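You operate a simulated robot arm through the tools that you are given. There is no shell and no other tool.

You run a simulated robot arm. Do the job below in one go: nothing can be reset, and whatever is moved stays where it is left.

## Task
Shut the winder down: power off, bobbin into the green bobbin tray, thread free, cone on the rack, dial SLOW.
Fine: power off before the bobbin, thread free before the cone.

It is judged by the outcome, as a careful person would: the job done as asked, and still so three seconds after it is handed in. It fails if anything else is knocked over, pushed out of place, dropped, spilled or broken.

## Robot
A 7-joint arm with a two-finger gripper, fixed in place. Base frame: the origin is at the foot of the arm, x ahead of it, y to its left, z up; the work surface is at about z = 0. Lengths are in m, angles in rad, forces in N, time in s.
With the tool pointing down near the work surface it reaches from about 0.22 to 0.56 m from the base axis. Its first joint turns from -2.897 to 2.897 rad. Payload 1.2 kg.
The TCP is the grasp point between the finger pads, 0.022 m short of the fingertips. In the tool frame z runs along the fingers and y along their closing line. The gripper opens to 0.092 m. The gripper's body begins 0.065 m behind the TCP.
Orientation is that of the tool frame in the base frame, as a unit quaternion [x, y, z, w]. With the fingers straight down and closing along the base's y, the tool's x points along the base's -x, its y along +y and its z along -z.

## Interface
- The arm moves only by the tool step_arm. Its argument "series" is a list of rows, each a list of 7 numbers: the gripper command, from -1 (fully open) to 1 (shut), values between in proportion, then the shift along the tool's x, y, z in m, then the turn, a rotation vector about the tool's x, y, z in rad. In form: [[fingers, tx, ty, tz, ax, ay, az], ...]. A call has 1 to 20 rows; each row shifts and turns the commanded pose from where the row before left it, along the tool's axes as they then stand. A row lasts 0.2 s, in which the tool goes at most 0.05 m and 0.15 rad; a call with a longer step from one row to the next is refused whole, and so is a gripper value outside its range. A pose out of reach is approached as far as the arm can. The call stops where the force on the tool passes 40 N (or 10 N more than at its start, if that is more) or the arm is blocked; 0.2 s more then pass. Each finger halts on what it meets, pressing with about 26 N; the grip force reading is that of the motor and also rises with nothing between the fingers. The clock runs only during rows and for 0.2 s after the last one: add rows that do not move to give the fingers time. The reply holds the time, the measured pose of the TCP, the force on the tool along the base axes, the opening and the grip force, in the units named above and with some noise, with the torque about the TCP (base axes, N m) and any sound that the robot's microphone picked up.
- Cameras (640 x 400 px; columns grow to the right, rows downward): "scene" is fixed at [0.3991, -0.4997, 0.7709]; the picture's right is [0.97, 0.23, 0.00], its down [0.21, -0.89, -0.40] and it looks along [-0.09, 0.39, -0.92] (base axes); focal length 372 px, centre (320, 200). "wrist" rides on the gripper at [0.071, 0.019, -0.102] in the tool frame; the picture's right is [-0.26, 0.97, 0.00], its down [-0.75, -0.20, -0.62] and it looks along [-0.60, -0.16, 0.78] (tool axes); focal length 280 px, centre (320, 200). There is no depth. A picture from a camera that has moved, and an enlarged one, comes with that camera's place and axes in the base frame and with its lens.
- grab_frame(camera): a new picture of that camera. The clock stands still meanwhile.
- close_up(camera, box): a new picture of the part [left, top, right, bottom] of that camera's present view, enlarged. The clock stands still meanwhile.
- close_job(): hands the job in; it is judged then, once.

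Places have to be worked out from the pictures, the camera data and where the tool is seen. Open the gripper and draw the arm clear of the work before you hand the job in, unless the task says otherwise.

The tools are called after "Call:" as name(argument=value, ...) on one line, values as JSON. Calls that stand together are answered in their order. step_arm: Moves the arm, as the interface text tells. Its arguments: {"type":"object","properties":{"series":{"type":"array"}},"required":["series"]} The other tools are called the same way: grab_frame (camera) takes a picture; close_up (camera, box) takes an enlarged picture of a part of a camera's view; close_job () hands the job in.

At the start:

```text
time: 0.0
tcp_pos: [0.3221, -0.1875, 0.3181]
tool_rot: [-0.001, 1.0, 0.0, -0.001]
ft_force: [1.2, -0.5, -0.7]
ft_torque: [0.02, -0.01, 0.01]
opening: 0.0918
grip_force: 0.1
```

scene: 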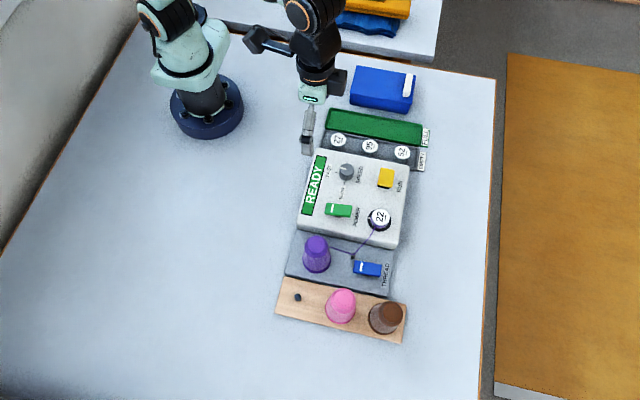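
wrist: 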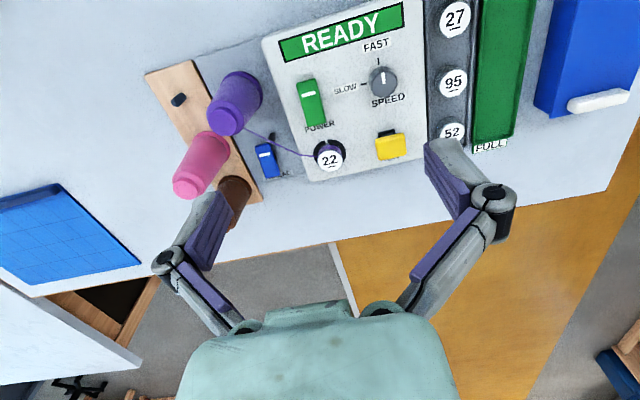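

I start by looking closely at the winder and its surroundings in both views before moving.

Call:
close_up(camera="scene", box=[270, 90, 450, 220])

Call:
close_up(camera="scene", box=[260, 190, 440, 350])

Call:
close_up(camera="wrist", box=[240, 0, 440, 200])

Call:
close_up(camera="wrist", box=[130, 40, 330, 220])

Call:
close_up(camera="wrist", box=[400, 0, 640, 160])

```text
3.08 times, centred on (360, 155) of scene
camera zoom: at [0.3991, -0.4997, 0.7709], right [0.97, 0.23, 0.0], down [0.21, -0.89, -0.4], along [-0.09, 0.39, -0.92], focal length 1145 px, centre (197, 338)
```

zoom: 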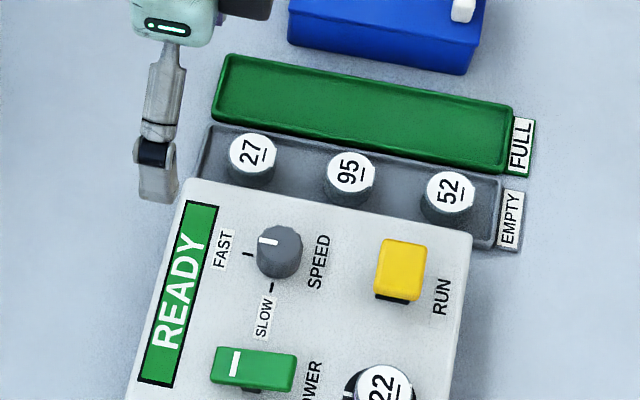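

```text
2.50 times, centred on (350, 270) of scene
camera zoom: at [0.3991, -0.4997, 0.7709], right [0.97, 0.23, 0.0], down [0.21, -0.89, -0.4], along [-0.09, 0.39, -0.92], focal length 930 px, centre (245, 25)
```

zoom: 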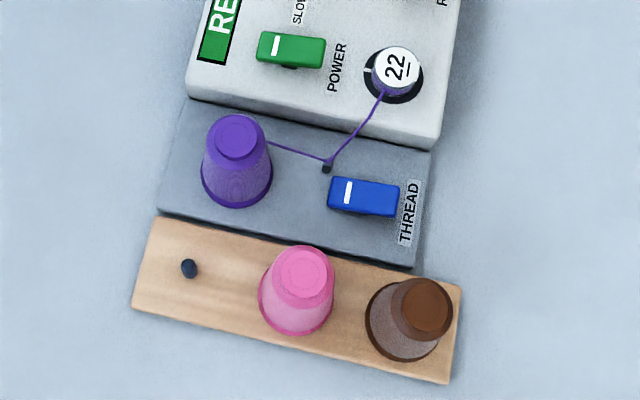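

```text
2.00 times, centred on (340, 100) of wrist
camera zoom: at [0.2506, -0.1706, 0.4208], right [0.26, 0.97, 0.0], down [0.75, -0.2, 0.62], along [0.6, -0.16, -0.78], focal length 561 px, centre (280, 400)
```

zoom: 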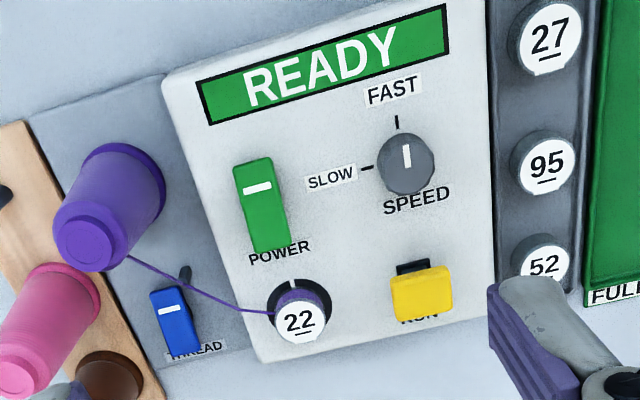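

```text
2.22 times, centred on (230, 130) of wrist
camera zoom: at [0.2506, -0.1706, 0.4208], right [0.26, 0.97, 0.0], down [0.75, -0.2, 0.62], along [0.6, -0.16, -0.78], focal length 623 px, centre (520, 356)
```

zoom: 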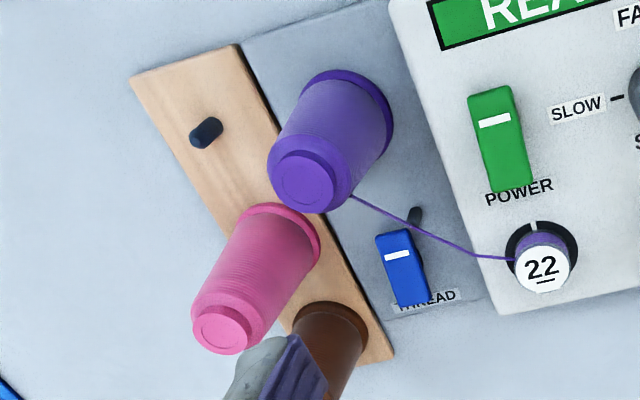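

```text
2.50 times, centred on (520, 80) of wrist
camera zoom: at [0.2506, -0.1706, 0.4208], right [0.26, 0.97, 0.0], down [0.75, -0.2, 0.62], along [0.6, -0.16, -0.78], focal length 701 px, centre (-180, 500)
```

zoom: 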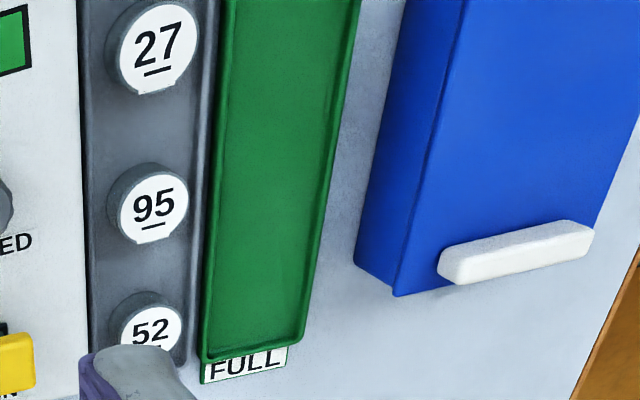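

The winder lies almost square to the base axes. Working from both views, the deck top is at z≈0.04, the power rocker about (0.371,-0.21), the bobbin about (0.456,-0.21, top 0.065), the dial about (0.369,-0.12), the purple cone about (0.349,-0.31) and the empty peg about (0.33,-0.396). I lower the tool a little, clear of everything, for a closer wrist view.

Call:
step_arm(series=[[-1, 0.003, -0.003, 0.04, 0, 0, 0], [-1, 0.003, -0.003, 0.04, 0, 0, 0], [-1, 0.003, -0.003, 0.04, 0, 0, 0], [-1, 0.003, -0.003, 0.038, 0, 0, 0], [-1, 0, 0, 0, 0, 0, 0]])

Call:
grab_frame(camera="wrist")

Call:
close_up(camera="wrist", box=[220, 50, 420, 200])

```text
time: 1.2
tcp_pos: [0.309, -0.1998, 0.161]
tool_rot: [0.0, 1.0, -0.001, 0.0]
ft_force: [-0.8, 0.7, 0.0]
ft_torque: [-0.01, -0.02, 0.02]
opening: 0.0921
grip_force: 0.0
```

```text
taken
camera wrist: at [0.2381, -0.183, 0.263], right [0.26, 0.97, 0.0], down [0.75, -0.2, 0.63], along [0.6, -0.16, -0.78], focal length 280 px, centre (320, 200)
```

wrist: 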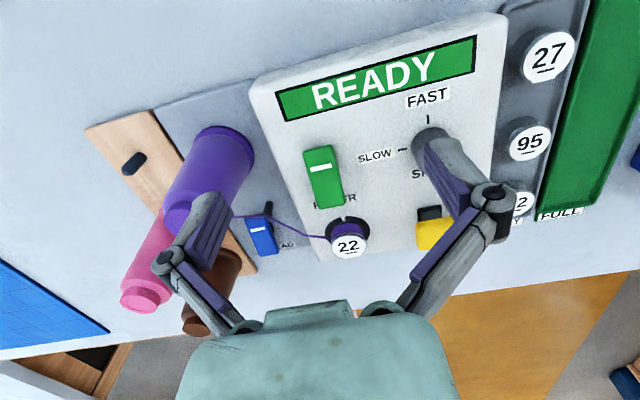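

```text
2.67 times, centred on (320, 125) of wrist
camera zoom: at [0.2381, -0.183, 0.263], right [0.26, 0.97, 0.0], down [0.75, -0.2, 0.63], along [0.6, -0.16, -0.78], focal length 748 px, centre (320, 400)
```

zoom: 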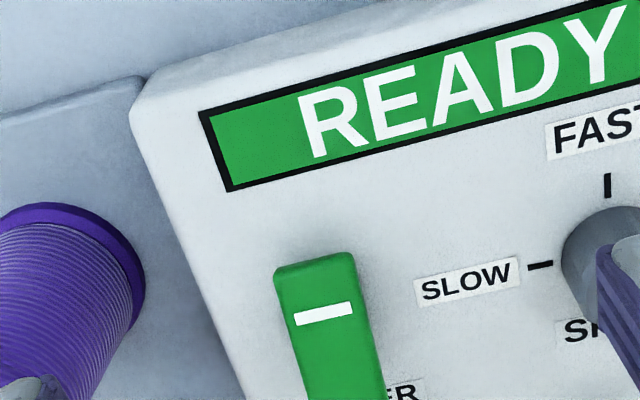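

The display reads READY and the rocker's white mark is at its near (−x) end. I enlarge the switches to tell whether they tilt or slide.

Call:
close_up(camera="scene", box=[315, 190, 375, 230])

Call:
close_up(camera="scene", box=[340, 245, 400, 285])

Call:
close_up(camera="wrist", box=[220, 130, 400, 270])

Call:
close_up(camera="scene", box=[325, 155, 415, 235])

```text
10.00 times, centred on (345, 210) of scene
camera zoom: at [0.3991, -0.4997, 0.7709], right [0.97, 0.23, 0.0], down [0.21, -0.89, -0.4], along [-0.09, 0.39, -0.92], focal length 3720 px, centre (70, 100)
```

zoom: 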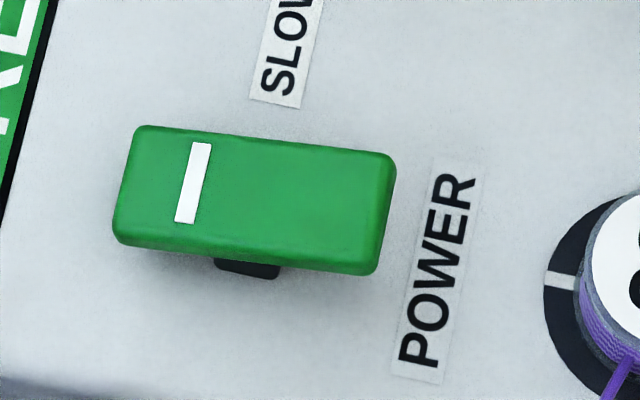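

```text
10.00 times, centred on (370, 265) of scene
camera zoom: at [0.3991, -0.4997, 0.7709], right [0.97, 0.23, 0.0], down [0.21, -0.89, -0.4], along [-0.09, 0.39, -0.92], focal length 3720 px, centre (-180, -450)
```

zoom: 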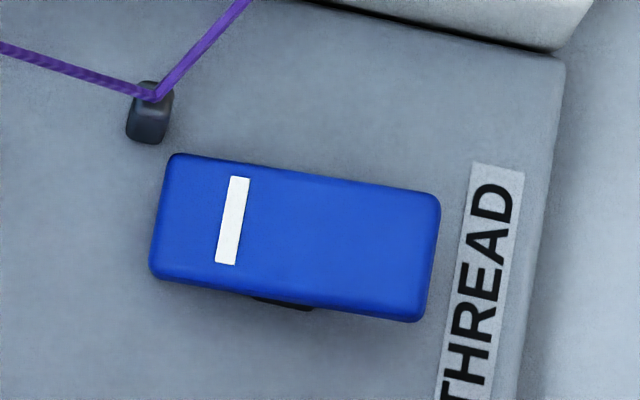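

```text
2.86 times, centred on (310, 200) of wrist
camera zoom: at [0.2381, -0.183, 0.263], right [0.26, 0.97, 0.0], down [0.75, -0.2, 0.63], along [0.6, -0.16, -0.78], focal length 801 px, centre (349, 200)
```

zoom: 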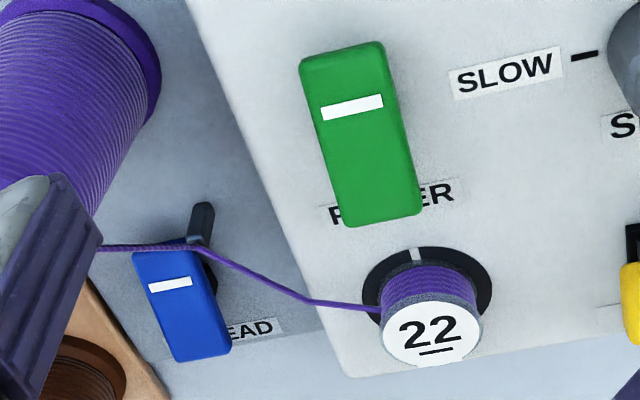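

```text
5.00 times, centred on (370, 195) of scene
camera zoom: at [0.3991, -0.4997, 0.7709], right [0.97, 0.23, 0.0], down [0.21, -0.89, -0.4], along [-0.09, 0.39, -0.92], focal length 1860 px, centre (70, 225)
```

zoom: 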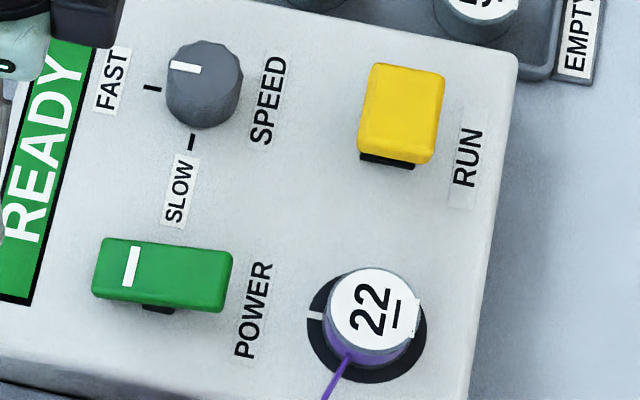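

Both rockers tilt about a y-axis pivot, with the white-marked −x end pressed down and the +x end raised (top z≈0.07). So off/free should mean pressing the +x end. I close the fingers and hover over the +x end of the power rocker at about (0.390,-0.212).

Call:
step_arm(series=[[1, -0.027, -0.004, 0.01, 0, 0, 0], [1, -0.027, -0.004, 0.01, 0, 0, 0], [1, -0.027, -0.004, 0.011, 0, 0, 0], [1, 0, 0, 0, 0, 0, 0], [1, 0, 0, 0, 0, 0, 0]])

Call:
grab_frame(camera="scene")

Call:
grab_frame(camera="wrist")

```text
time: 2.4
tcp_pos: [0.3912, -0.2121, 0.1308]
tool_rot: [0.0, 1.0, 0.001, 0.0]
ft_force: [-0.2, 1.2, 1.1]
ft_torque: [0.0, 0.01, 0.0]
opening: 0.0
grip_force: 25.9
```

```text
taken
```

scene: 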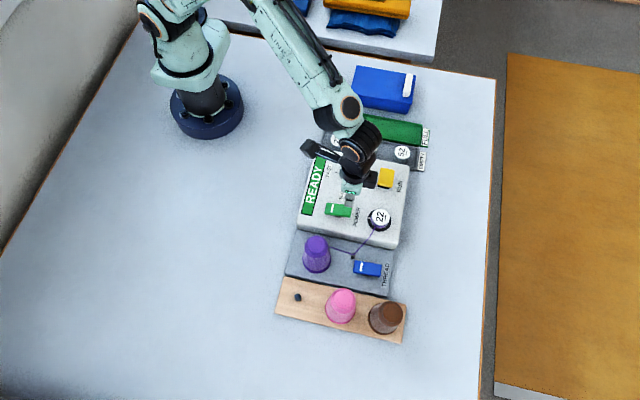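

```text
taken
camera wrist: at [0.3196, -0.1945, 0.2326], right [0.26, 0.97, 0.0], down [0.75, -0.2, 0.62], along [0.6, -0.16, -0.78], focal length 280 px, centre (320, 200)
```

wrist: 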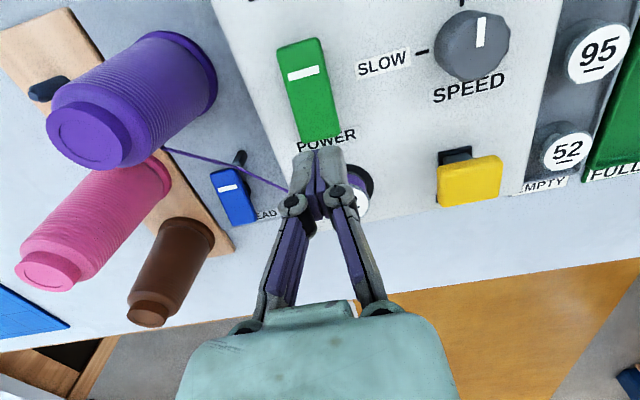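

The closed fingertips project onto the raised end of the rocker. I go straight down in small steps, to about fingertip z≈0.058, and watch for force and a click.

Call:
step_arm(series=[[1, 0, 0, 0.018, 0, 0, 0], [1, 0, 0, 0.016, 0, 0, 0], [1, 0, 0, 0.004, 0, 0, 0], [1, 0, 0, 0.004, 0, 0, 0], [1, 0, 0, 0.004, 0, 0, 0], [1, 0, 0, 0.004, 0, 0, 0], [1, 0, 0, 0, 0, 0, 0]])

Call:
close_up(camera="scene", box=[290, 150, 410, 240])

```text
time: 3.8
tcp_pos: [0.3928, -0.2116, 0.0841]
tool_rot: [-0.001, 1.0, -0.002, 0.004]
ft_force: [-1.6, 0.5, 8.0]
ft_torque: [0.01, 0.08, -0.03]
opening: 0.0058
grip_force: 28.2
stopped in row 6: the force on the tool passed its limit at 45 N (the readings are from after the stop); the commanded pose is now the measured one
```

```text
4.44 times, centred on (350, 195) of scene
camera zoom: at [0.3991, -0.4997, 0.7709], right [0.97, 0.23, 0.0], down [0.21, -0.89, -0.4], along [-0.09, 0.39, -0.92], focal length 1653 px, centre (187, 222)
```

zoom: 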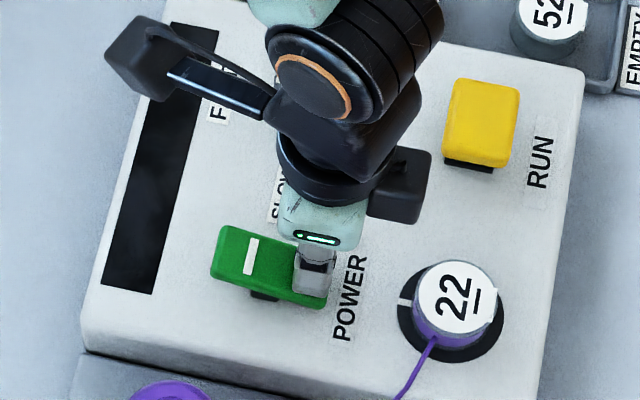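

The display has gone dark, so the power is off. I lift straight up and check that the rocker stays tipped.

Call:
step_arm(series=[[1, 0, 0, -0.02, 0, 0, 0], [1, 0, 0, -0.03, 0, 0, 0], [1, 0, 0, -0.02, 0, 0, 0], [1, 0, 0, 0, 0, 0, 0]])

Call:
grab_frame(camera="wrist")

Call:
close_up(camera="scene", box=[290, 150, 410, 240])

```text
time: 4.8
tcp_pos: [0.3918, -0.2134, 0.1539]
tool_rot: [-0.001, 1.0, 0.0, 0.002]
ft_force: [0.3, 0.4, -0.1]
ft_torque: [0.01, 0.0, -0.02]
opening: 0.0002
grip_force: 28.0
```

```text
taken
camera wrist: at [0.3201, -0.1955, 0.2559], right [0.26, 0.97, 0.0], down [0.75, -0.2, 0.63], along [0.61, -0.16, -0.78], focal length 280 px, centre (320, 200)
```

wrist: 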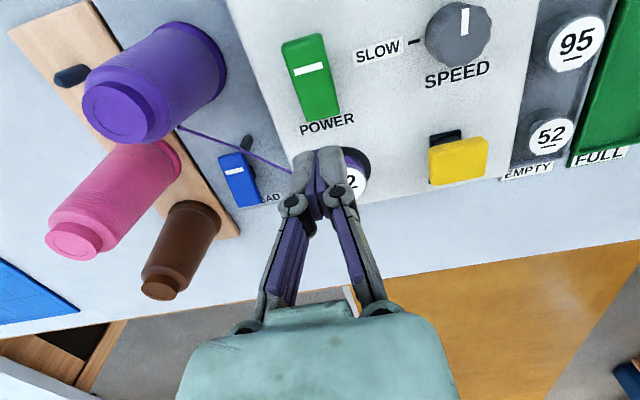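

```text
4.44 times, centred on (350, 195) of scene
camera zoom: at [0.3991, -0.4997, 0.7709], right [0.97, 0.23, 0.0], down [0.21, -0.89, -0.4], along [-0.09, 0.39, -0.92], focal length 1653 px, centre (187, 222)
```

zoom: 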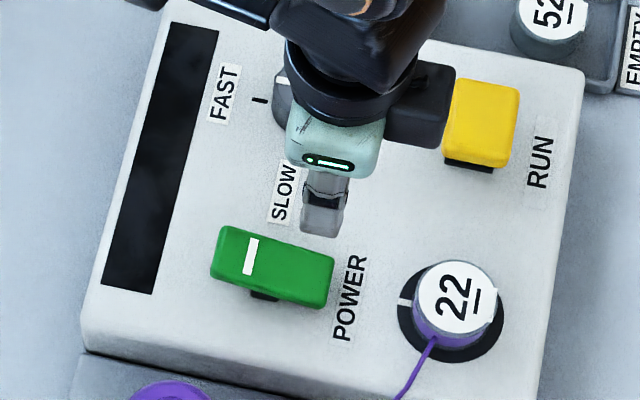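

Power is off and the rocker stays tipped. Next I free the thread, so that nothing gets pulled. The THREAD rocker's raised +x end is at about (0.476,-0.309, z≈0.04), close to the reach limit, so I hover over it first.

Call:
step_arm(series=[[1, -0.0265, -0.032, 0, 0, 0, 0], [1, -0.0265, -0.032, 0, 0, 0, 0], [1, -0.0265, -0.032, 0, 0, 0, 0], [1, 0, 0, 0.02, 0, 0, 0], [1, 0, 0, 0, 0, 0, 0]])

Call:
grab_frame(camera="wrist")

Call:
grab_frame(camera="scene")

```text
time: 6.0
tcp_pos: [0.4653, -0.3078, 0.1329]
tool_rot: [-0.001, 1.0, -0.001, 0.003]
ft_force: [0.2, 0.5, 0.4]
ft_torque: [0.02, 0.02, 0.03]
opening: 0.0
grip_force: 28.0
out of reach, approached as far as the arm can: row 3
```

```text
taken
camera wrist: at [0.3943, -0.2903, 0.2354], right [0.26, 0.97, 0.0], down [0.75, -0.2, 0.63], along [0.61, -0.16, -0.78], focal length 280 px, centre (320, 200)
```

wrist: 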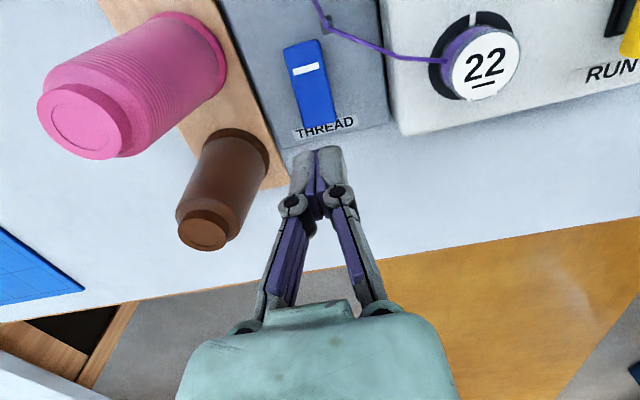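

```text
taken
```

scene: 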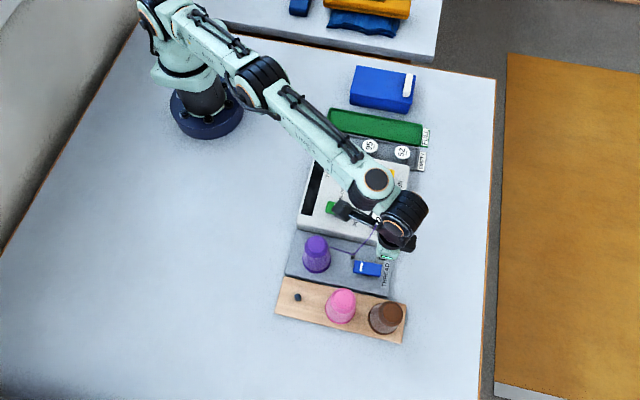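

The closed fingertips sit above the rocker, about 1 cm in from its raised end, which is a good pressing point. I go down to just above it and read the pose.

Call:
step_arm(series=[[1, 0, 0, 0.03, 0, 0, 0], [1, 0, 0, 0.025, 0, 0, 0], [1, 0, 0, 0, 0, 0, 0]])

Call:
grab_frame(camera="wrist")

Call:
close_up(camera="scene", box=[310, 210, 430, 300])

```text
time: 6.8
tcp_pos: [0.4672, -0.3081, 0.078]
tool_rot: [0.0, 1.0, 0.0, 0.003]
ft_force: [0.4, 0.2, -0.1]
ft_torque: [0.01, -0.03, 0.02]
opening: 0.0003
grip_force: 28.0
```

```text
taken
camera wrist: at [0.3949, -0.2907, 0.1803], right [0.26, 0.97, 0.0], down [0.75, -0.2, 0.63], along [0.61, -0.16, -0.78], focal length 280 px, centre (320, 200)
```

wrist: 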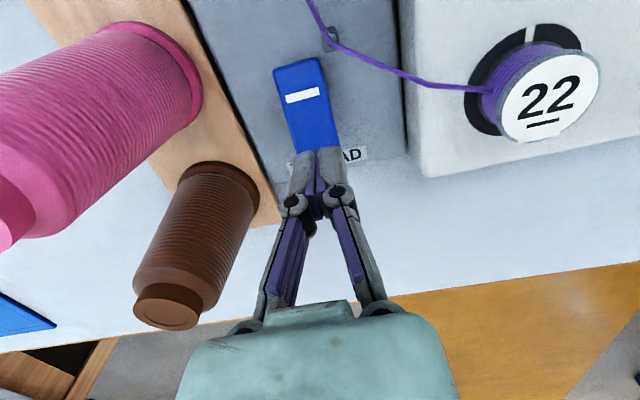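

```text
4.44 times, centred on (370, 255) of scene
camera zoom: at [0.3991, -0.4997, 0.7709], right [0.97, 0.23, 0.0], down [0.21, -0.89, -0.4], along [-0.09, 0.39, -0.92], focal length 1653 px, centre (98, -44)
```

zoom: 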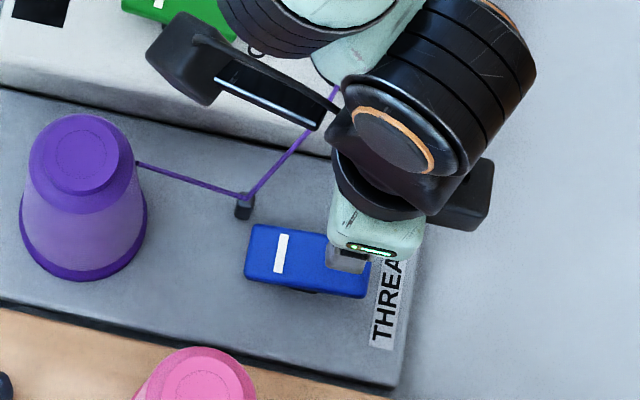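

The tip is right over the +x end with about 1.5 cm of air. I press down in 4 mm steps.

Call:
step_arm(series=[[1, 0, 0, 0.008, 0, 0, 0], [1, 0, 0, 0.004, 0, 0, 0], [1, 0, 0, 0.004, 0, 0, 0], [1, 0, 0, 0.004, 0, 0, 0], [1, 0, 0, 0.004, 0, 0, 0], [1, 0, 0, 0.004, 0, 0, 0], [1, 0, 0, 0, 0, 0, 0]])

Call:
grab_frame(camera="wrist")

Call:
close_up(camera="scene", box=[290, 200, 410, 290])

```text
time: 8.4
tcp_pos: [0.4679, -0.3071, 0.0532]
tool_rot: [-0.002, 1.0, -0.002, 0.005]
ft_force: [0.0, 6.8, 24.2]
ft_torque: [0.15, 0.19, 0.01]
opening: 0.006
grip_force: 28.2
```

```text
taken
camera wrist: at [0.3952, -0.2907, 0.1548], right [0.26, 0.97, 0.0], down [0.75, -0.2, 0.63], along [0.61, -0.17, -0.77], focal length 280 px, centre (320, 200)
```

wrist: 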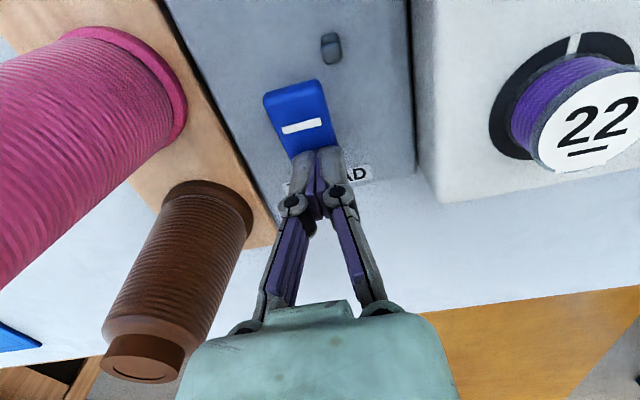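

```text
4.44 times, centred on (350, 245) of scene
camera zoom: at [0.3991, -0.4997, 0.7709], right [0.97, 0.23, 0.0], down [0.21, -0.89, -0.4], along [-0.09, 0.39, -0.92], focal length 1653 px, centre (187, 0)
```

zoom: 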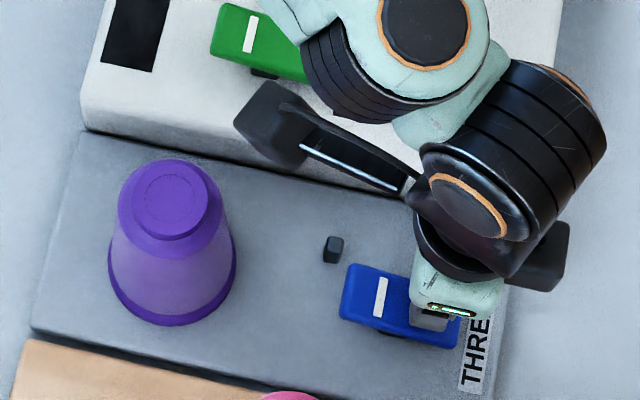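

The thread is gone and the THREAD rocker is tipped, so the thread is free. I lift straight up and move over the bobbin, setting the fingers about 6 cm apart at a safe height.

Call:
step_arm(series=[[1, 0, 0, -0.02, 0, 0, 0], [1, 0, 0, -0.04, 0, 0, 0], [1, 0, 0, -0.04, 0, 0, 0], [-0.3, 0.004, 0.033, 0, 0, 0, 0], [-0.3, 0.004, 0.033, 0, 0, 0, 0], [-0.3, 0.004, 0.032, 0, 0, 0, 0], [-0.3, 0, 0, 0, 0, 0, 0]])

Call:
grab_frame(camera="wrist")

Call:
grab_frame(camera="scene")

```text
time: 10.0
tcp_pos: [0.4531, -0.2113, 0.1498]
tool_rot: [0.0, 1.0, -0.001, 0.002]
ft_force: [-0.4, 0.4, 0.3]
ft_torque: [0.01, 0.01, -0.01]
opening: 0.0598
grip_force: 0.1
```

```text
taken
camera wrist: at [0.3816, -0.1932, 0.252], right [0.26, 0.97, 0.0], down [0.75, -0.2, 0.63], along [0.61, -0.17, -0.78], focal length 280 px, centre (320, 200)
```

wrist: 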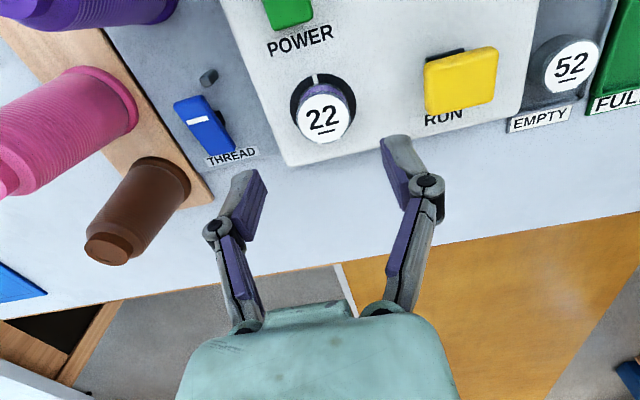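

```text
taken
```

scene: 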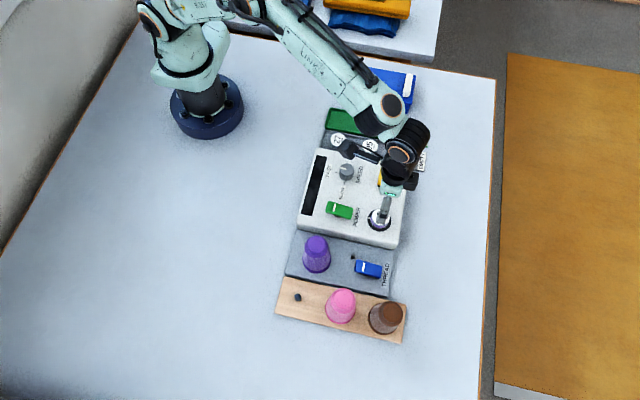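

The label puts the bobbin axis at about (0.456,-0.2095) with its top at z≈0.065. I centre over it and go down so that the tips end at z≈0.048, just above the deck.

Call:
step_arm(series=[[-0.3, -0.003, 0.0018, 0.03, 0, 0, 0], [-0.3, 0, 0, 0.025, 0, 0, 0], [-0.3, 0, 0, 0, 0, 0, 0]])

Call:
grab_frame(camera="wrist")

Call:
close_up(camera="scene", box=[330, 160, 450, 250])

```text
time: 10.8
tcp_pos: [0.4575, -0.2082, 0.0957]
tool_rot: [-0.002, 1.0, -0.001, 0.002]
ft_force: [0.0, -0.2, 0.1]
ft_torque: [-0.01, -0.02, 0.01]
opening: 0.06
grip_force: 0.0
```

```text
taken
camera wrist: at [0.3852, -0.1911, 0.1973], right [0.26, 0.97, 0.0], down [0.75, -0.2, 0.63], along [0.61, -0.16, -0.78], focal length 280 px, centre (320, 200)
```

wrist: 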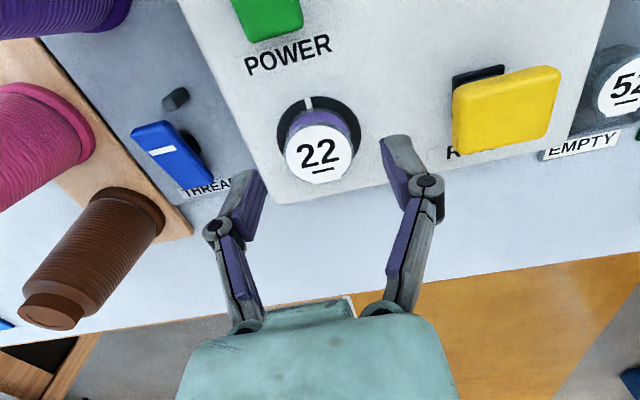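

```text
4.44 times, centred on (390, 205) of scene
camera zoom: at [0.3991, -0.4997, 0.7709], right [0.97, 0.23, 0.0], down [0.21, -0.89, -0.4], along [-0.09, 0.39, -0.92], focal length 1653 px, centre (9, 178)
```

zoom: 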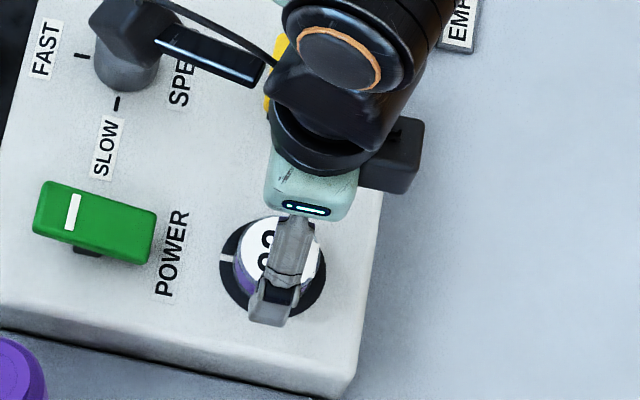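

The bobbin's axis reads (0.456,-0.210). I shift about 1.5 mm, go down to TCP z≈0.070 and close.

Call:
step_arm(series=[[-0.3, 0.001, -0.0015, 0.012, 0, 0, 0], [-0.3, 0, 0, 0.0135, 0, 0, 0], [-0.3, 0, 0, 0, 0, 0, 0], [0.2, 0, 0, 0, 0, 0, 0], [0.6, 0, 0, 0, 0, 0, 0], [1, 0, 0, 0, 0, 0, 0], [1, 0, 0, 0, 0, 0, 0]])

Call:
grab_frame(camera="wrist")

Call:
close_up(camera="scene", box=[330, 160, 450, 250])

```text
time: 12.4
tcp_pos: [0.4557, -0.2104, 0.0701]
tool_rot: [-0.001, 1.0, -0.001, 0.002]
ft_force: [0.2, 0.4, 0.3]
ft_torque: [0.05, -0.05, 0.02]
opening: 0.0368
grip_force: 26.1
```

```text
taken
camera wrist: at [0.3841, -0.1926, 0.1725], right [0.26, 0.97, 0.0], down [0.75, -0.2, 0.63], along [0.61, -0.16, -0.78], focal length 280 px, centre (320, 200)
```

wrist: 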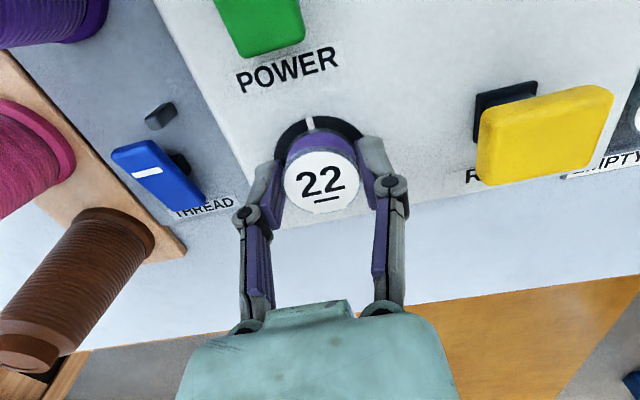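

```text
4.44 times, centred on (390, 205) of scene
camera zoom: at [0.3991, -0.4997, 0.7709], right [0.97, 0.23, 0.0], down [0.21, -0.89, -0.4], along [-0.09, 0.39, -0.92], focal length 1653 px, centre (9, 178)
```

zoom: 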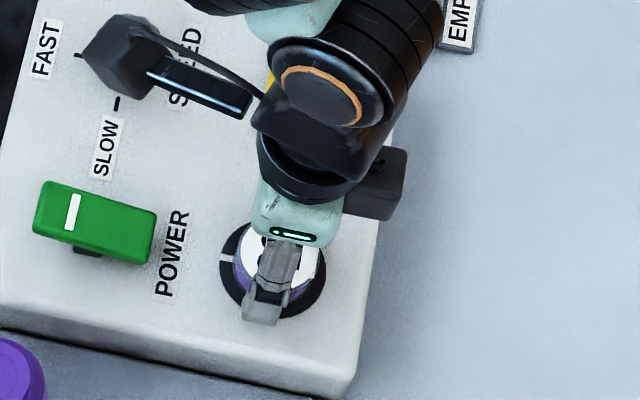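

The bobbin is held at 36.8 mm with a 26 N grip. I lift gently in small steps to see whether it comes off the spindle freely.

Call:
step_arm(series=[[1, 0, 0, -0.004, 0, 0, 0], [1, 0, 0, -0.004, 0, 0, 0], [1, 0, 0, -0.006, 0, 0, 0], [1, 0, 0, -0.008, 0, 0, 0], [1, 0, 0, 0, 0, 0, 0]])

Call:
grab_frame(camera="wrist")

Call:
close_up(camera="scene", box=[330, 160, 450, 250])

```text
time: 13.6
tcp_pos: [0.456, -0.2096, 0.0919]
tool_rot: [-0.001, 1.0, 0.0, 0.003]
ft_force: [0.1, -0.4, -0.3]
ft_torque: [0.01, 0.02, 0.04]
opening: 0.0368
grip_force: 25.7
```

```text
taken
camera wrist: at [0.3845, -0.1924, 0.1943], right [0.26, 0.97, 0.0], down [0.75, -0.2, 0.63], along [0.61, -0.16, -0.78], focal length 280 px, centre (320, 200)
```

wrist: 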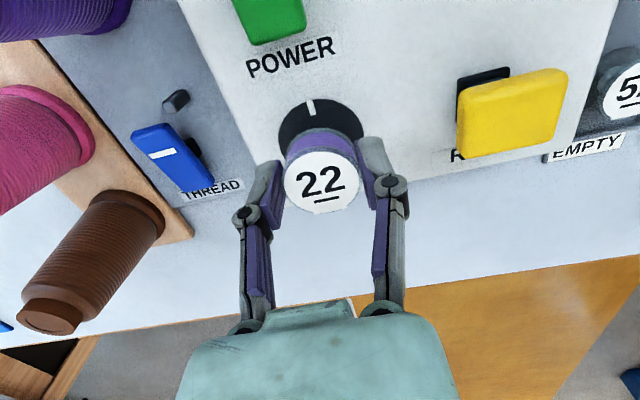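

```text
4.44 times, centred on (390, 205) of scene
camera zoom: at [0.3991, -0.4997, 0.7709], right [0.97, 0.23, 0.0], down [0.21, -0.89, -0.4], along [-0.09, 0.39, -0.92], focal length 1653 px, centre (9, 178)
```

zoom: 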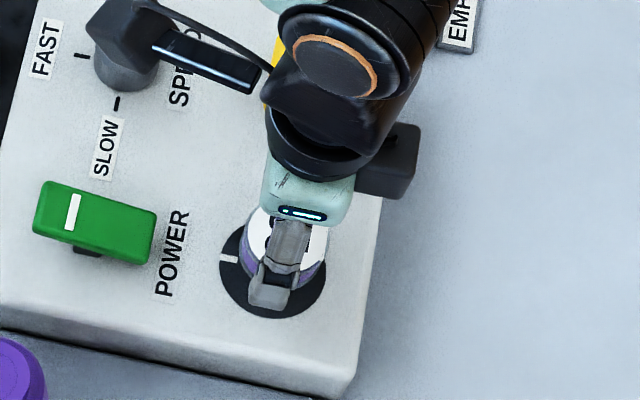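

The bobbin is off the spindle. I raise it well clear and carry it over the green FULL tray, whose centre is at about (0.41, 0.042).

Call:
step_arm(series=[[1, 0, 0, -0.034, 0, 0, 0], [1, 0, 0, -0.034, 0, 0, 0], [1, 0.0077, 0.042, 0, 0, 0, 0], [1, 0.0077, 0.042, 0, 0, 0, 0], [1, 0.0077, 0.042, 0, 0, 0, 0], [1, 0.0077, 0.042, 0, 0, 0, 0], [1, 0.0077, 0.042, 0, 0, 0, 0], [1, 0.0077, 0.042, 0, 0, 0, 0], [1, 0, 0, 0, 0, 0, 0]])

Call:
grab_frame(camera="wrist")

Call:
grab_frame(camera="scene")

```text
time: 15.6
tcp_pos: [0.4087, 0.0427, 0.1593]
tool_rot: [-0.001, 1.0, -0.001, 0.003]
ft_force: [-0.9, -0.1, -0.3]
ft_torque: [0.02, -0.04, -0.01]
opening: 0.0368
grip_force: 26.4
```

```text
taken
camera wrist: at [0.3375, 0.0604, 0.2606], right [0.26, 0.97, 0.0], down [0.75, -0.2, 0.63], along [0.61, -0.16, -0.78], focal length 280 px, centre (320, 200)
```

wrist: 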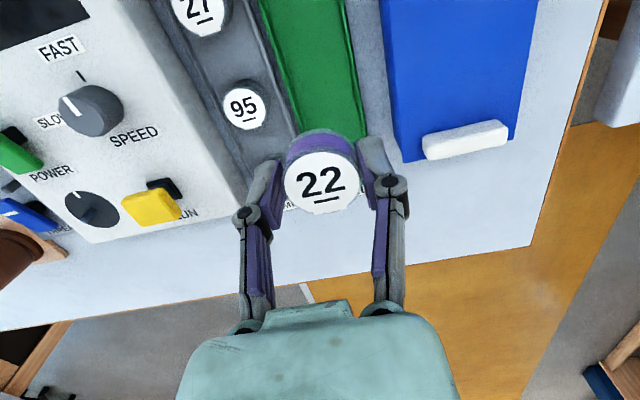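

```text
taken
```

scene: 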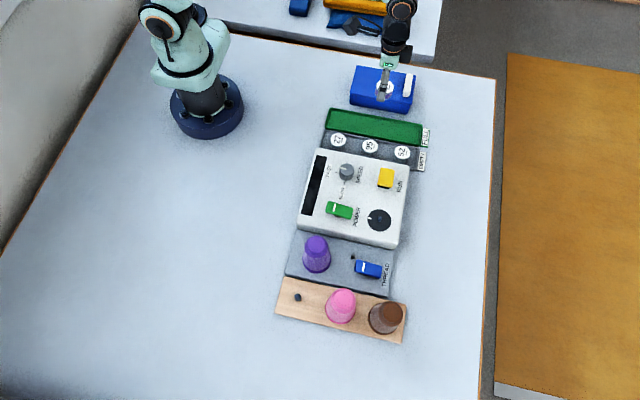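

The scene now shows the whole tray unobstructed, so I enlarge it to measure its rims and floor before turning and lowering.

Call:
close_up(camera="scene", box=[315, 95, 440, 180])

Call:
close_up(camera="wrist", box=[220, 0, 420, 130])

```text
4.71 times, centred on (378, 138) of scene
camera zoom: at [0.3991, -0.4997, 0.7709], right [0.97, 0.23, 0.0], down [0.21, -0.89, -0.4], along [-0.09, 0.39, -0.92], focal length 1750 px, centre (49, 494)
```

zoom: 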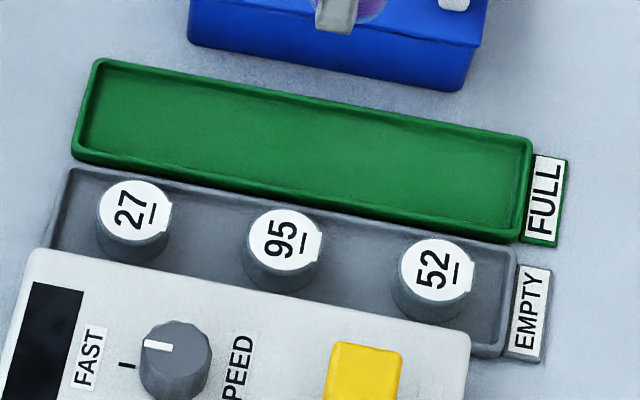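

```text
3.08 times, centred on (320, 65) of wrist
camera zoom: at [0.3375, 0.0604, 0.2606], right [0.26, 0.97, 0.0], down [0.75, -0.2, 0.63], along [0.61, -0.16, -0.78], focal length 863 px, centre (320, 615)
```

zoom: 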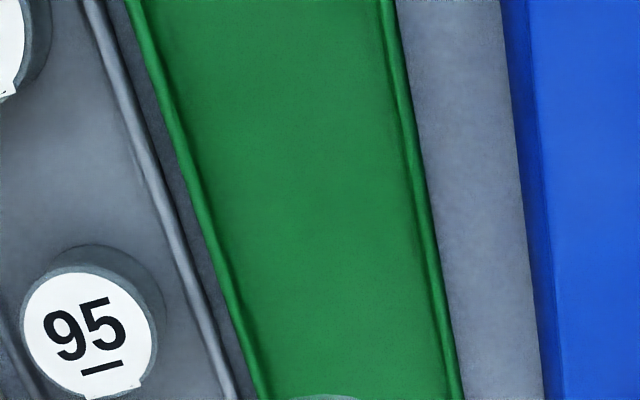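

The tray's inner rims are at y≈0.015 and 0.068, leaving too little room for fingers closing along y. I turn the tool 90° here, well above everything, so the fingers close along x. First a partial turn, to check the wrist has room.

Call:
step_arm(series=[[1, 0, 0, 0, 0, 0, -0.143], [1, 0, 0, 0, 0, 0, -0.143], [1, 0, 0, 0, 0, 0, -0.143], [1, 0, 0, 0, 0, 0, -0.143], [1, 0, 0, 0, 0, 0, -0.143], [1, 0, 0, 0, 0, 0, 0]])

```text
time: 17.0
tcp_pos: [0.4091, 0.0411, 0.1592]
tool_rot: [-0.351, 0.936, -0.002, 0.002]
ft_force: [-0.9, 0.8, 0.6]
ft_torque: [0.01, 0.0, -0.01]
opening: 0.0366
grip_force: 25.7
```

The turn went without trouble (0.72 rad so far). I finish it to 90°.

Call:
step_arm(series=[[1, 0, 0, 0, 0, 0, -0.143], [1, 0, 0, 0, 0, 0, -0.143], [1, 0, 0, 0, 0, 0, -0.143], [1, 0, 0, 0, 0, 0, -0.143], [1, 0, 0, 0, 0, 0, -0.143], [1, 0, 0, 0, 0, 0, -0.141], [1, 0, 0, 0, 0, 0, 0]])

Call:
grab_frame(camera="wrist")

Call:
grab_frame(camera="scene")

```text
time: 18.6
tcp_pos: [0.4095, 0.0412, 0.1598]
tool_rot: [0.708, -0.706, 0.003, 0.0]
ft_force: [-0.1, 0.1, -0.6]
ft_torque: [0.0, 0.01, -0.01]
opening: 0.0367
grip_force: 25.8
```

```text
taken
camera wrist: at [0.3892, -0.0306, 0.2618], right [-0.97, 0.26, -0.01], down [0.2, 0.76, 0.62], along [0.17, 0.6, -0.78], focal length 280 px, centre (320, 200)
```

wrist: 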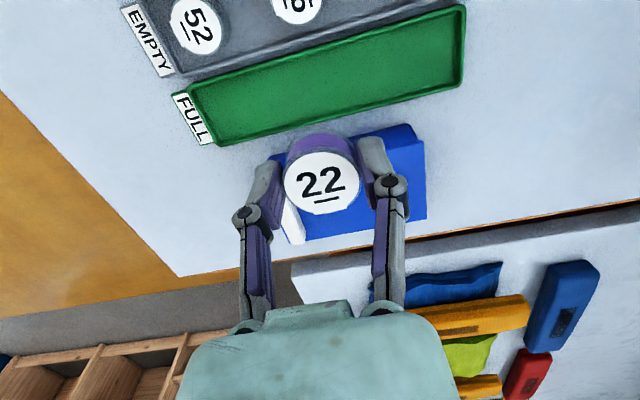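

```text
taken
```

scene: 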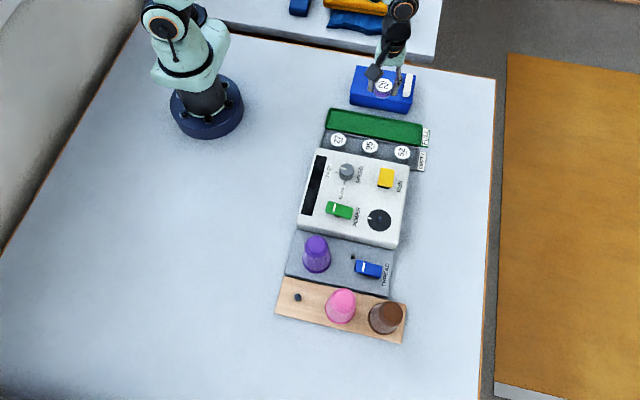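

The fingers now close along x over the tray's centre line (0.4095, 0.041). I lower to about 1 cm above the tray floor.

Call:
step_arm(series=[[1, 0, 0, 0.04, 0, 0, 0], [1, 0, 0, 0.035, 0, 0, 0], [1, 0, 0, 0.025, 0, 0, 0], [1, 0, 0, 0.014, 0, 0, 0], [1, 0, 0, 0, 0, 0, 0]])

Call:
grab_frame(camera="wrist")

Call:
close_up(camera="scene", box=[315, 90, 440, 180])

```text
time: 19.8
tcp_pos: [0.4092, 0.0416, 0.0454]
tool_rot: [0.707, -0.707, 0.003, -0.002]
ft_force: [0.8, -0.1, 0.4]
ft_torque: [-0.02, 0.02, -0.02]
opening: 0.0367
grip_force: 25.9
```

```text
taken
camera wrist: at [0.3897, -0.0301, 0.1474], right [-0.97, 0.26, -0.01], down [0.2, 0.75, 0.62], along [0.17, 0.6, -0.78], focal length 280 px, centre (320, 200)
```

wrist: 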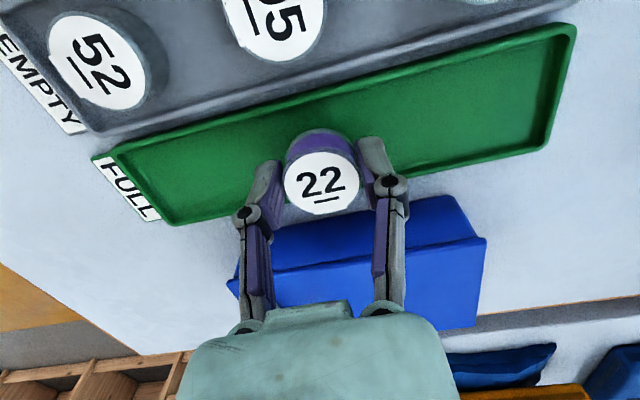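

```text
4.44 times, centred on (378, 135) of scene
camera zoom: at [0.3991, -0.4997, 0.7709], right [0.97, 0.23, 0.0], down [0.21, -0.89, -0.4], along [-0.09, 0.39, -0.92], focal length 1653 px, centre (64, 489)
```

zoom: 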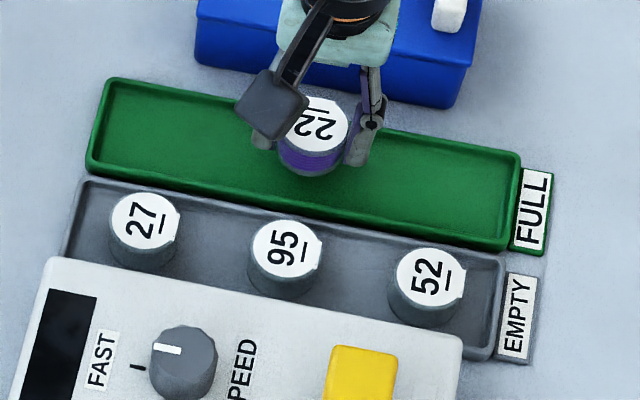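

The bobbin hangs inside the tray outline with nothing touched. I go down in fine steps until I feel the floor.

Call:
step_arm(series=[[1, 0, 0, 0.003, 0, 0, 0], [1, 0, 0, 0.003, 0, 0, 0], [1, 0, 0, 0.002, 0, 0, 0], [1, 0, 0, 0, 0, 0, 0]])

```text
time: 20.8
tcp_pos: [0.4102, 0.042, 0.0379]
tool_rot: [0.708, -0.706, 0.003, -0.001]
ft_force: [-0.5, -0.8, 0.3]
ft_torque: [0.0, 0.01, -0.01]
opening: 0.0367
grip_force: 26.1
```

There is no contact yet at TCP z≈0.038, so I continue in 2 mm steps.

Call:
step_arm(series=[[1, 0, 0, 0.002, 0, 0, 0], [1, 0, 0, 0.002, 0, 0, 0], [1, 0, 0, 0, 0, 0, 0]])

Call:
close_up(camera="wrist", box=[220, 90, 420, 230])

```text
time: 21.6
tcp_pos: [0.4099, 0.0403, 0.0331]
tool_rot: [0.707, -0.707, 0.002, -0.002]
ft_force: [0.6, -0.8, -0.3]
ft_torque: [-0.02, -0.01, -0.01]
opening: 0.0365
grip_force: 26.0
```

```text
2.86 times, centred on (320, 160) of wrist
camera zoom: at [0.3898, -0.0307, 0.1354], right [-0.97, 0.26, -0.01], down [0.2, 0.75, 0.62], along [0.17, 0.6, -0.78], focal length 801 px, centre (320, 314)
```

zoom: 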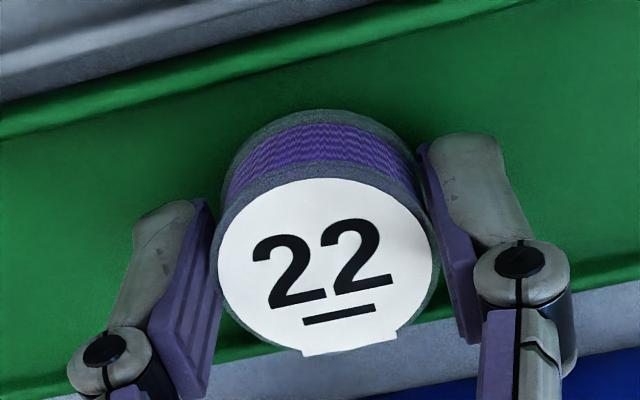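

There is still no floor contact (TCP 0.033), so I go down in 1.5–2 mm steps.

Call:
step_arm(series=[[1, 0, 0, 0.002, 0, 0, 0], [1, 0, 0, 0, 0, 0, 0]])

```text
time: 22.2
tcp_pos: [0.4092, 0.0414, 0.0313]
tool_rot: [0.708, -0.707, 0.001, -0.001]
ft_force: [0.0, 0.0, -0.5]
ft_torque: [0.0, -0.01, 0.01]
opening: 0.037
grip_force: 26.0
```

Call:
step_arm(series=[[1, 0, 0, 0.0015, 0, 0, 0], [1, 0, 0, 0, 0, 0, 0]])

```text
time: 22.8
tcp_pos: [0.4105, 0.0407, 0.03]
tool_rot: [0.708, -0.706, 0.001, -0.001]
ft_force: [-1.4, 0.4, 6.0]
ft_torque: [0.14, 0.1, 0.03]
opening: 0.0369
grip_force: 25.7
```

A gentle 6 N contact shows the bobbin resting on the tray floor. I open the fingers gradually and then lift straight up.

Call:
step_arm(series=[[0.1, 0, 0, 0, 0, 0, 0], [0, 0, 0, 0, 0, 0, 0], [-0.2, 0, 0, 0, 0, 0, 0], [-0.3, 0, 0, 0, 0, 0, 0], [-0.3, 0, 0, 0, 0, 0, 0]])

Call:
grab_frame(camera="wrist")

```text
time: 24.0
tcp_pos: [0.4104, 0.041, 0.0313]
tool_rot: [0.708, -0.707, 0.003, -0.001]
ft_force: [0.0, 0.5, -0.8]
ft_torque: [-0.03, 0.02, 0.01]
opening: 0.0599
grip_force: 0.0
```

```text
taken
camera wrist: at [0.3899, -0.0308, 0.132], right [-0.97, 0.26, -0.01], down [0.2, 0.76, 0.62], along [0.17, 0.6, -0.78], focal length 280 px, centre (320, 200)
```

wrist: 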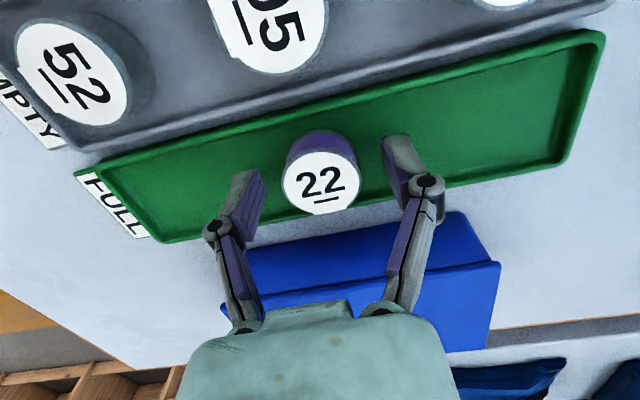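

The bobbin stands flat in the green tray, released. I lift straight up, clear of everything, and check it from the scene camera.

Call:
step_arm(series=[[-0.3, 0, 0, -0.02, 0, 0, 0], [-0.3, 0, 0, -0.04, 0, 0, 0], [-0.3, 0, 0, -0.04, 0, 0, 0], [-0.3, 0, 0, -0.03, 0, 0, 0], [-0.3, 0, 0, 0, 0, 0, 0]])

Call:
grab_frame(camera="wrist")

Call:
close_up(camera="scene", box=[305, 90, 440, 240])

Call:
close_up(camera="scene", box=[325, 155, 370, 190])

```text
time: 25.2
tcp_pos: [0.4093, 0.0422, 0.162]
tool_rot: [0.708, -0.706, 0.002, -0.001]
ft_force: [0.4, -0.3, 0.9]
ft_torque: [0.0, -0.01, -0.01]
opening: 0.0596
grip_force: 0.0
```

```text
taken
camera wrist: at [0.3894, -0.0301, 0.263], right [-0.97, 0.26, -0.01], down [0.2, 0.75, 0.62], along [0.17, 0.6, -0.78], focal length 280 px, centre (320, 200)
```

wrist: 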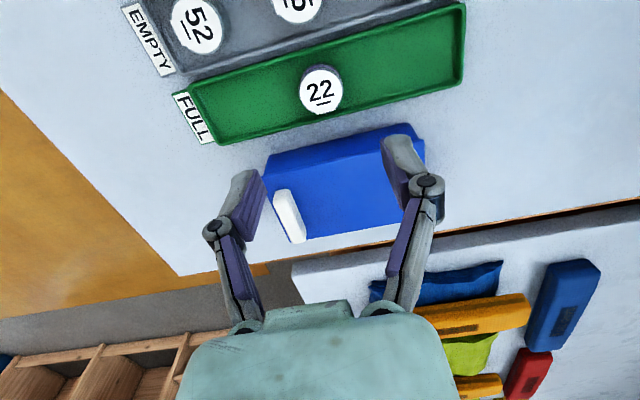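

```text
2.67 times, centred on (372, 165) of scene
camera zoom: at [0.3991, -0.4997, 0.7709], right [0.97, 0.23, 0.0], down [0.21, -0.89, -0.4], along [-0.09, 0.39, -0.92], focal length 992 px, centre (180, 293)
```

zoom: 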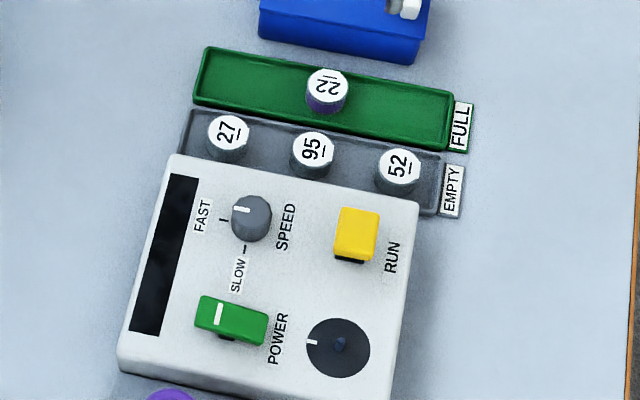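

```text
11.43 times, centred on (348, 172) of scene
camera zoom: at [0.3991, -0.4997, 0.7709], right [0.97, 0.23, 0.0], down [0.21, -0.89, -0.4], along [-0.09, 0.39, -0.92], focal length 4251 px, centre (6, 514)
```

zoom: 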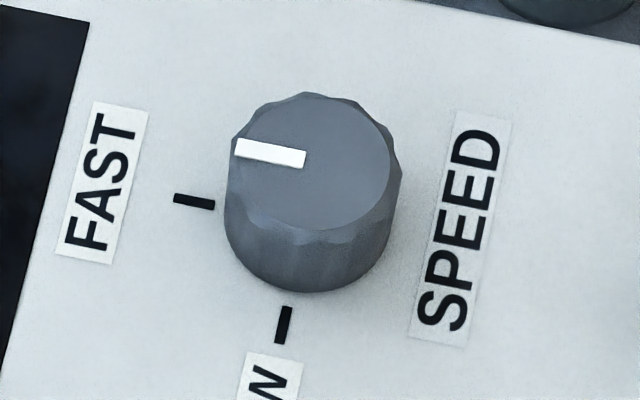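

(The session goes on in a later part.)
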